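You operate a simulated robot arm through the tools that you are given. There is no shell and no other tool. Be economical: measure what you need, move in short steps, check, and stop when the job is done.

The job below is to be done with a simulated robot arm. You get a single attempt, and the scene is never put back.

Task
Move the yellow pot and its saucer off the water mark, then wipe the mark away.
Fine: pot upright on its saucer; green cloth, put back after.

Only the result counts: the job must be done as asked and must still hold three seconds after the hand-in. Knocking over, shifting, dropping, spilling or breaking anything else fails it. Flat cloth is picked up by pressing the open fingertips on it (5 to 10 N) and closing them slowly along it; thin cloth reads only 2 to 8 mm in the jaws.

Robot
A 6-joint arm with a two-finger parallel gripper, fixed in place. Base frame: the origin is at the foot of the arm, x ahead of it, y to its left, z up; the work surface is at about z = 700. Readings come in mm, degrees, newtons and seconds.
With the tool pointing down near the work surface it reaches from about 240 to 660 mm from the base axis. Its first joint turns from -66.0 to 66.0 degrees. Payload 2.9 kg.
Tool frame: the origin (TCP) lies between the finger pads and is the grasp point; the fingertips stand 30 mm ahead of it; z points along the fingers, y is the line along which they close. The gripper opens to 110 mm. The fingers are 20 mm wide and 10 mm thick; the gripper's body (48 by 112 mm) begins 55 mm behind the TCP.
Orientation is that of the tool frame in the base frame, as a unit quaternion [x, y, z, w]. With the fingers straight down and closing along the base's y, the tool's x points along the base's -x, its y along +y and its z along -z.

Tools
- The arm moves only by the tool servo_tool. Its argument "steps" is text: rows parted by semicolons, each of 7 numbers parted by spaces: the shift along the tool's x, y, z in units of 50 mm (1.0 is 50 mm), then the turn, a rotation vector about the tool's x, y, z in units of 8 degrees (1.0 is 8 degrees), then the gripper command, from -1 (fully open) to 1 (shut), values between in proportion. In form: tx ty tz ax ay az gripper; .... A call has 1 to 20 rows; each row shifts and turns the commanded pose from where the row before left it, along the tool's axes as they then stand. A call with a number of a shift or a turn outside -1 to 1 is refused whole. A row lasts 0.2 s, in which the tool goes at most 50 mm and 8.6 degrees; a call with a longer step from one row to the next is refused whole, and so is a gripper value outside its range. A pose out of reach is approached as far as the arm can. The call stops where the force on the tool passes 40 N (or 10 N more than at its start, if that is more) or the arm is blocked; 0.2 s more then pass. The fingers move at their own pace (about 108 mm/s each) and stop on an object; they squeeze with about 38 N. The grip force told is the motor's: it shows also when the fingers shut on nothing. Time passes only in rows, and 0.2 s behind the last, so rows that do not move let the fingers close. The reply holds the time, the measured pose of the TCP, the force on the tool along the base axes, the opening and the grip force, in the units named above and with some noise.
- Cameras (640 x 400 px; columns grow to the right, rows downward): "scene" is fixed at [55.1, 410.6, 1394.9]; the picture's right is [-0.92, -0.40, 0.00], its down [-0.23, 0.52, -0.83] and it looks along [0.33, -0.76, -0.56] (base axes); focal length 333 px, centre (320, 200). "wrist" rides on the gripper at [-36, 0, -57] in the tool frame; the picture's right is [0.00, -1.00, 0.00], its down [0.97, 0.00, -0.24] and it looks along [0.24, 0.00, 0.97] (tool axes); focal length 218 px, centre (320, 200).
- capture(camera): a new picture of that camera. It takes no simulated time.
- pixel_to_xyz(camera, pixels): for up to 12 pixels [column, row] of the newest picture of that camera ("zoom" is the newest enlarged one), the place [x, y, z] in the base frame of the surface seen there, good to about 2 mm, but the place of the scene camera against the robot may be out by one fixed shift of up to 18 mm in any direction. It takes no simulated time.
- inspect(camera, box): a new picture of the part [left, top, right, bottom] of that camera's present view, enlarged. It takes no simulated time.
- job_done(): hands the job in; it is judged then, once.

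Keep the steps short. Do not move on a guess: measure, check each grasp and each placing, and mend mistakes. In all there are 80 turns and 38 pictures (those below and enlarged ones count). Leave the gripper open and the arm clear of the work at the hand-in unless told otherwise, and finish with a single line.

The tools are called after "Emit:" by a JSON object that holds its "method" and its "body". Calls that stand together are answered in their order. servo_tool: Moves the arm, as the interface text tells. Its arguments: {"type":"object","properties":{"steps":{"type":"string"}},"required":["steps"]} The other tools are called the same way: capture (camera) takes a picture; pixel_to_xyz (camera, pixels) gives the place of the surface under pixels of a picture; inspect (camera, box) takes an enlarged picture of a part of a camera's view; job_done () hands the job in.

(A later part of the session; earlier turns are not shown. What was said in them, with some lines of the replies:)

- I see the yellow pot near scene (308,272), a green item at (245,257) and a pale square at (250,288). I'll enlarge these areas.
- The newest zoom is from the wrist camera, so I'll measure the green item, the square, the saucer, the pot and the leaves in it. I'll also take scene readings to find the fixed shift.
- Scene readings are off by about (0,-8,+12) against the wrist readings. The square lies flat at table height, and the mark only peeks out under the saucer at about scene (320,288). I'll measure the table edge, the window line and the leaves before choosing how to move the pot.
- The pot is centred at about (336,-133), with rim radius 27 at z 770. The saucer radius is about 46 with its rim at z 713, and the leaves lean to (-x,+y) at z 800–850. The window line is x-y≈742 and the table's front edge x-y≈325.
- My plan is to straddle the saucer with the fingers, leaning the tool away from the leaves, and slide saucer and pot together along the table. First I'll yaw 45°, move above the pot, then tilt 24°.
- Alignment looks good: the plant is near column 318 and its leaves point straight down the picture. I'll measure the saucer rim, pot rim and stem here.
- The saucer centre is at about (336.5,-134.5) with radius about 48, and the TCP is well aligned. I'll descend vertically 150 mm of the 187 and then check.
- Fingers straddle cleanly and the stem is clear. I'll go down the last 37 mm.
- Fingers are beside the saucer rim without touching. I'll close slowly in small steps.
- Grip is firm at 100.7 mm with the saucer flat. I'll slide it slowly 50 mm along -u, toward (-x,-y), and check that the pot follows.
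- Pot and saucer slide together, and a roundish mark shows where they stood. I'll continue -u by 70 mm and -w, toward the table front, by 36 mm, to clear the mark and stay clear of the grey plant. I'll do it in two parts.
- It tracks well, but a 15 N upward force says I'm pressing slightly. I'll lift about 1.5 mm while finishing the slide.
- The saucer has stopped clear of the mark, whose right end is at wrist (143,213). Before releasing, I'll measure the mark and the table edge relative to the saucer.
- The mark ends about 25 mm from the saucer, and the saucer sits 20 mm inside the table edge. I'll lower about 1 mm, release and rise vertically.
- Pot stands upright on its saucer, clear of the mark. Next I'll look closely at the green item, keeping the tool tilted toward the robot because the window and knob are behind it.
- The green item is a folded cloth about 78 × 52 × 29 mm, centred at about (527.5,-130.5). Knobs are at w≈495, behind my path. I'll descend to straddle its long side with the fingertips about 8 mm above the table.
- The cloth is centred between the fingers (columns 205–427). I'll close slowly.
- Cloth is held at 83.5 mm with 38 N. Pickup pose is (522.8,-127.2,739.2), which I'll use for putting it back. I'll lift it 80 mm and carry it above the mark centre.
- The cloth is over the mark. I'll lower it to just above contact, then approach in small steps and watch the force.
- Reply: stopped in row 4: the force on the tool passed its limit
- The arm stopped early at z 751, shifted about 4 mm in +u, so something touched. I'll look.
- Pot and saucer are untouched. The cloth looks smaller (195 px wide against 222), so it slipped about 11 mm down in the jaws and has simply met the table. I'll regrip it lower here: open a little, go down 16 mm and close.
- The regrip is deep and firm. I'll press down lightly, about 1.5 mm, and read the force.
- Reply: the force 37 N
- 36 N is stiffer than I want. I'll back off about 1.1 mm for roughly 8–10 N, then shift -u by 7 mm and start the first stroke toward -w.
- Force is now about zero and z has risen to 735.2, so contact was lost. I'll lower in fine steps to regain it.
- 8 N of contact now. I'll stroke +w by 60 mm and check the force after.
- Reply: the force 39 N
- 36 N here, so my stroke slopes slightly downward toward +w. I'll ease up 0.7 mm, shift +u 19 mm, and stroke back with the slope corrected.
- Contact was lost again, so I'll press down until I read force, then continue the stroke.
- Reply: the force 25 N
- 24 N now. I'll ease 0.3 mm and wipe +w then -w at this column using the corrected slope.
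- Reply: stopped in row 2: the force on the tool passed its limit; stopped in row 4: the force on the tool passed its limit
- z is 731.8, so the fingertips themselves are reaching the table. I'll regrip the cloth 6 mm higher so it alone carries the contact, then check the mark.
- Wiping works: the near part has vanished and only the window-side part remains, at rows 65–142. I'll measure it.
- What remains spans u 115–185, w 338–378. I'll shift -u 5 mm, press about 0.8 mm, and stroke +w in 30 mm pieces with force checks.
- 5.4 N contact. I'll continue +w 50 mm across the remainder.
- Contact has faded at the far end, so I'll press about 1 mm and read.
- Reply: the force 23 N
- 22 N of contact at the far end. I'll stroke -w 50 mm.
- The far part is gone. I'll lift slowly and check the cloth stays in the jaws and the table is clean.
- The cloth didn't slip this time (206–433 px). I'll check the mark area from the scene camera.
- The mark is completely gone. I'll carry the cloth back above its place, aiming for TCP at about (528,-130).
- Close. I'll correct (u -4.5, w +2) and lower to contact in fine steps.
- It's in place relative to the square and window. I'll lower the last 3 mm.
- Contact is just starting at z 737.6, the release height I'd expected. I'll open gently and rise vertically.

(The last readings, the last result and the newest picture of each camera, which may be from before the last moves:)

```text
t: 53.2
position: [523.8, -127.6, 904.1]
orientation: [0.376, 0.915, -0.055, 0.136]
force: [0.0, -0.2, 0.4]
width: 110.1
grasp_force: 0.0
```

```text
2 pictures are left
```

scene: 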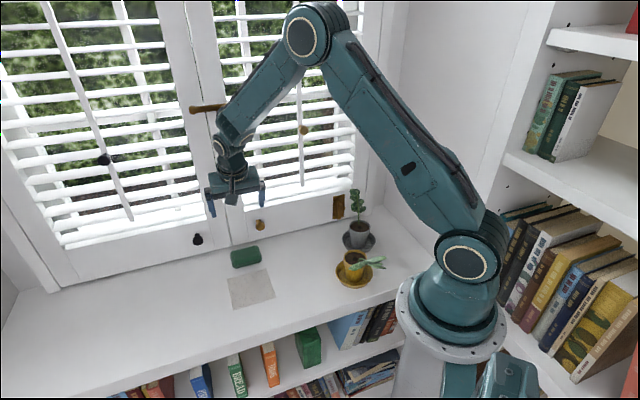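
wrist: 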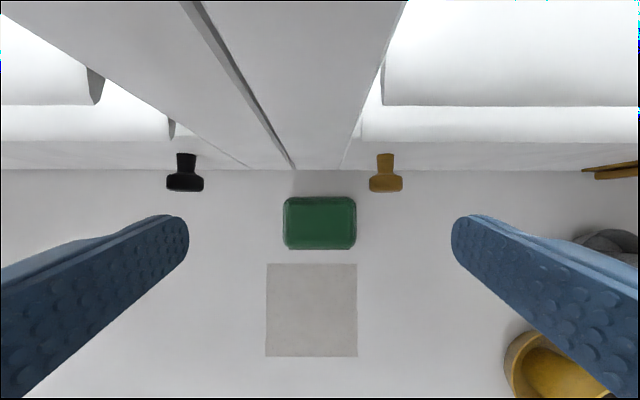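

The mark is gone, the pot is upright and the cloth is back. One free measurement will confirm the cloth's place.

Emit:
{"method": "pixel_to_xyz", "body": {"camera": "wrist", "pixels": [[320, 222], [286, 222], [354, 222], [320, 199], [320, 247]]}}

Emit:
{"method": "servo_tool", "body": {"steps": "0.3 0 -0.8 0 0 0 -1;0.3 0 -0.8 0 0 0 -1;0 0 0 0 0 0 -1"}}

```text
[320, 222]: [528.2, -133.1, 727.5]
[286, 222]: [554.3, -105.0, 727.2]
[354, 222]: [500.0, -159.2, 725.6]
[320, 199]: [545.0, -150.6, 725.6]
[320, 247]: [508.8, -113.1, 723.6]
```

```text
t: 54.0
position: [487.6, -92.8, 974.0]
orientation: [0.377, 0.915, -0.055, 0.135]
force: [0.6, -0.5, 0.5]
width: 109.9
grasp_force: 0.1
```

The cloth is within about 3 mm of where it started, and the arm is clear with the gripper open. I'll hand in.

Emit:
{"method": "job_done", "body": {}}

```text
The job is handed in.
```

The yellow pot stands upright on its saucer about 25 mm clear of where the mark was, the mark is wiped away, and the green cloth is back within about 3 mm of its place.
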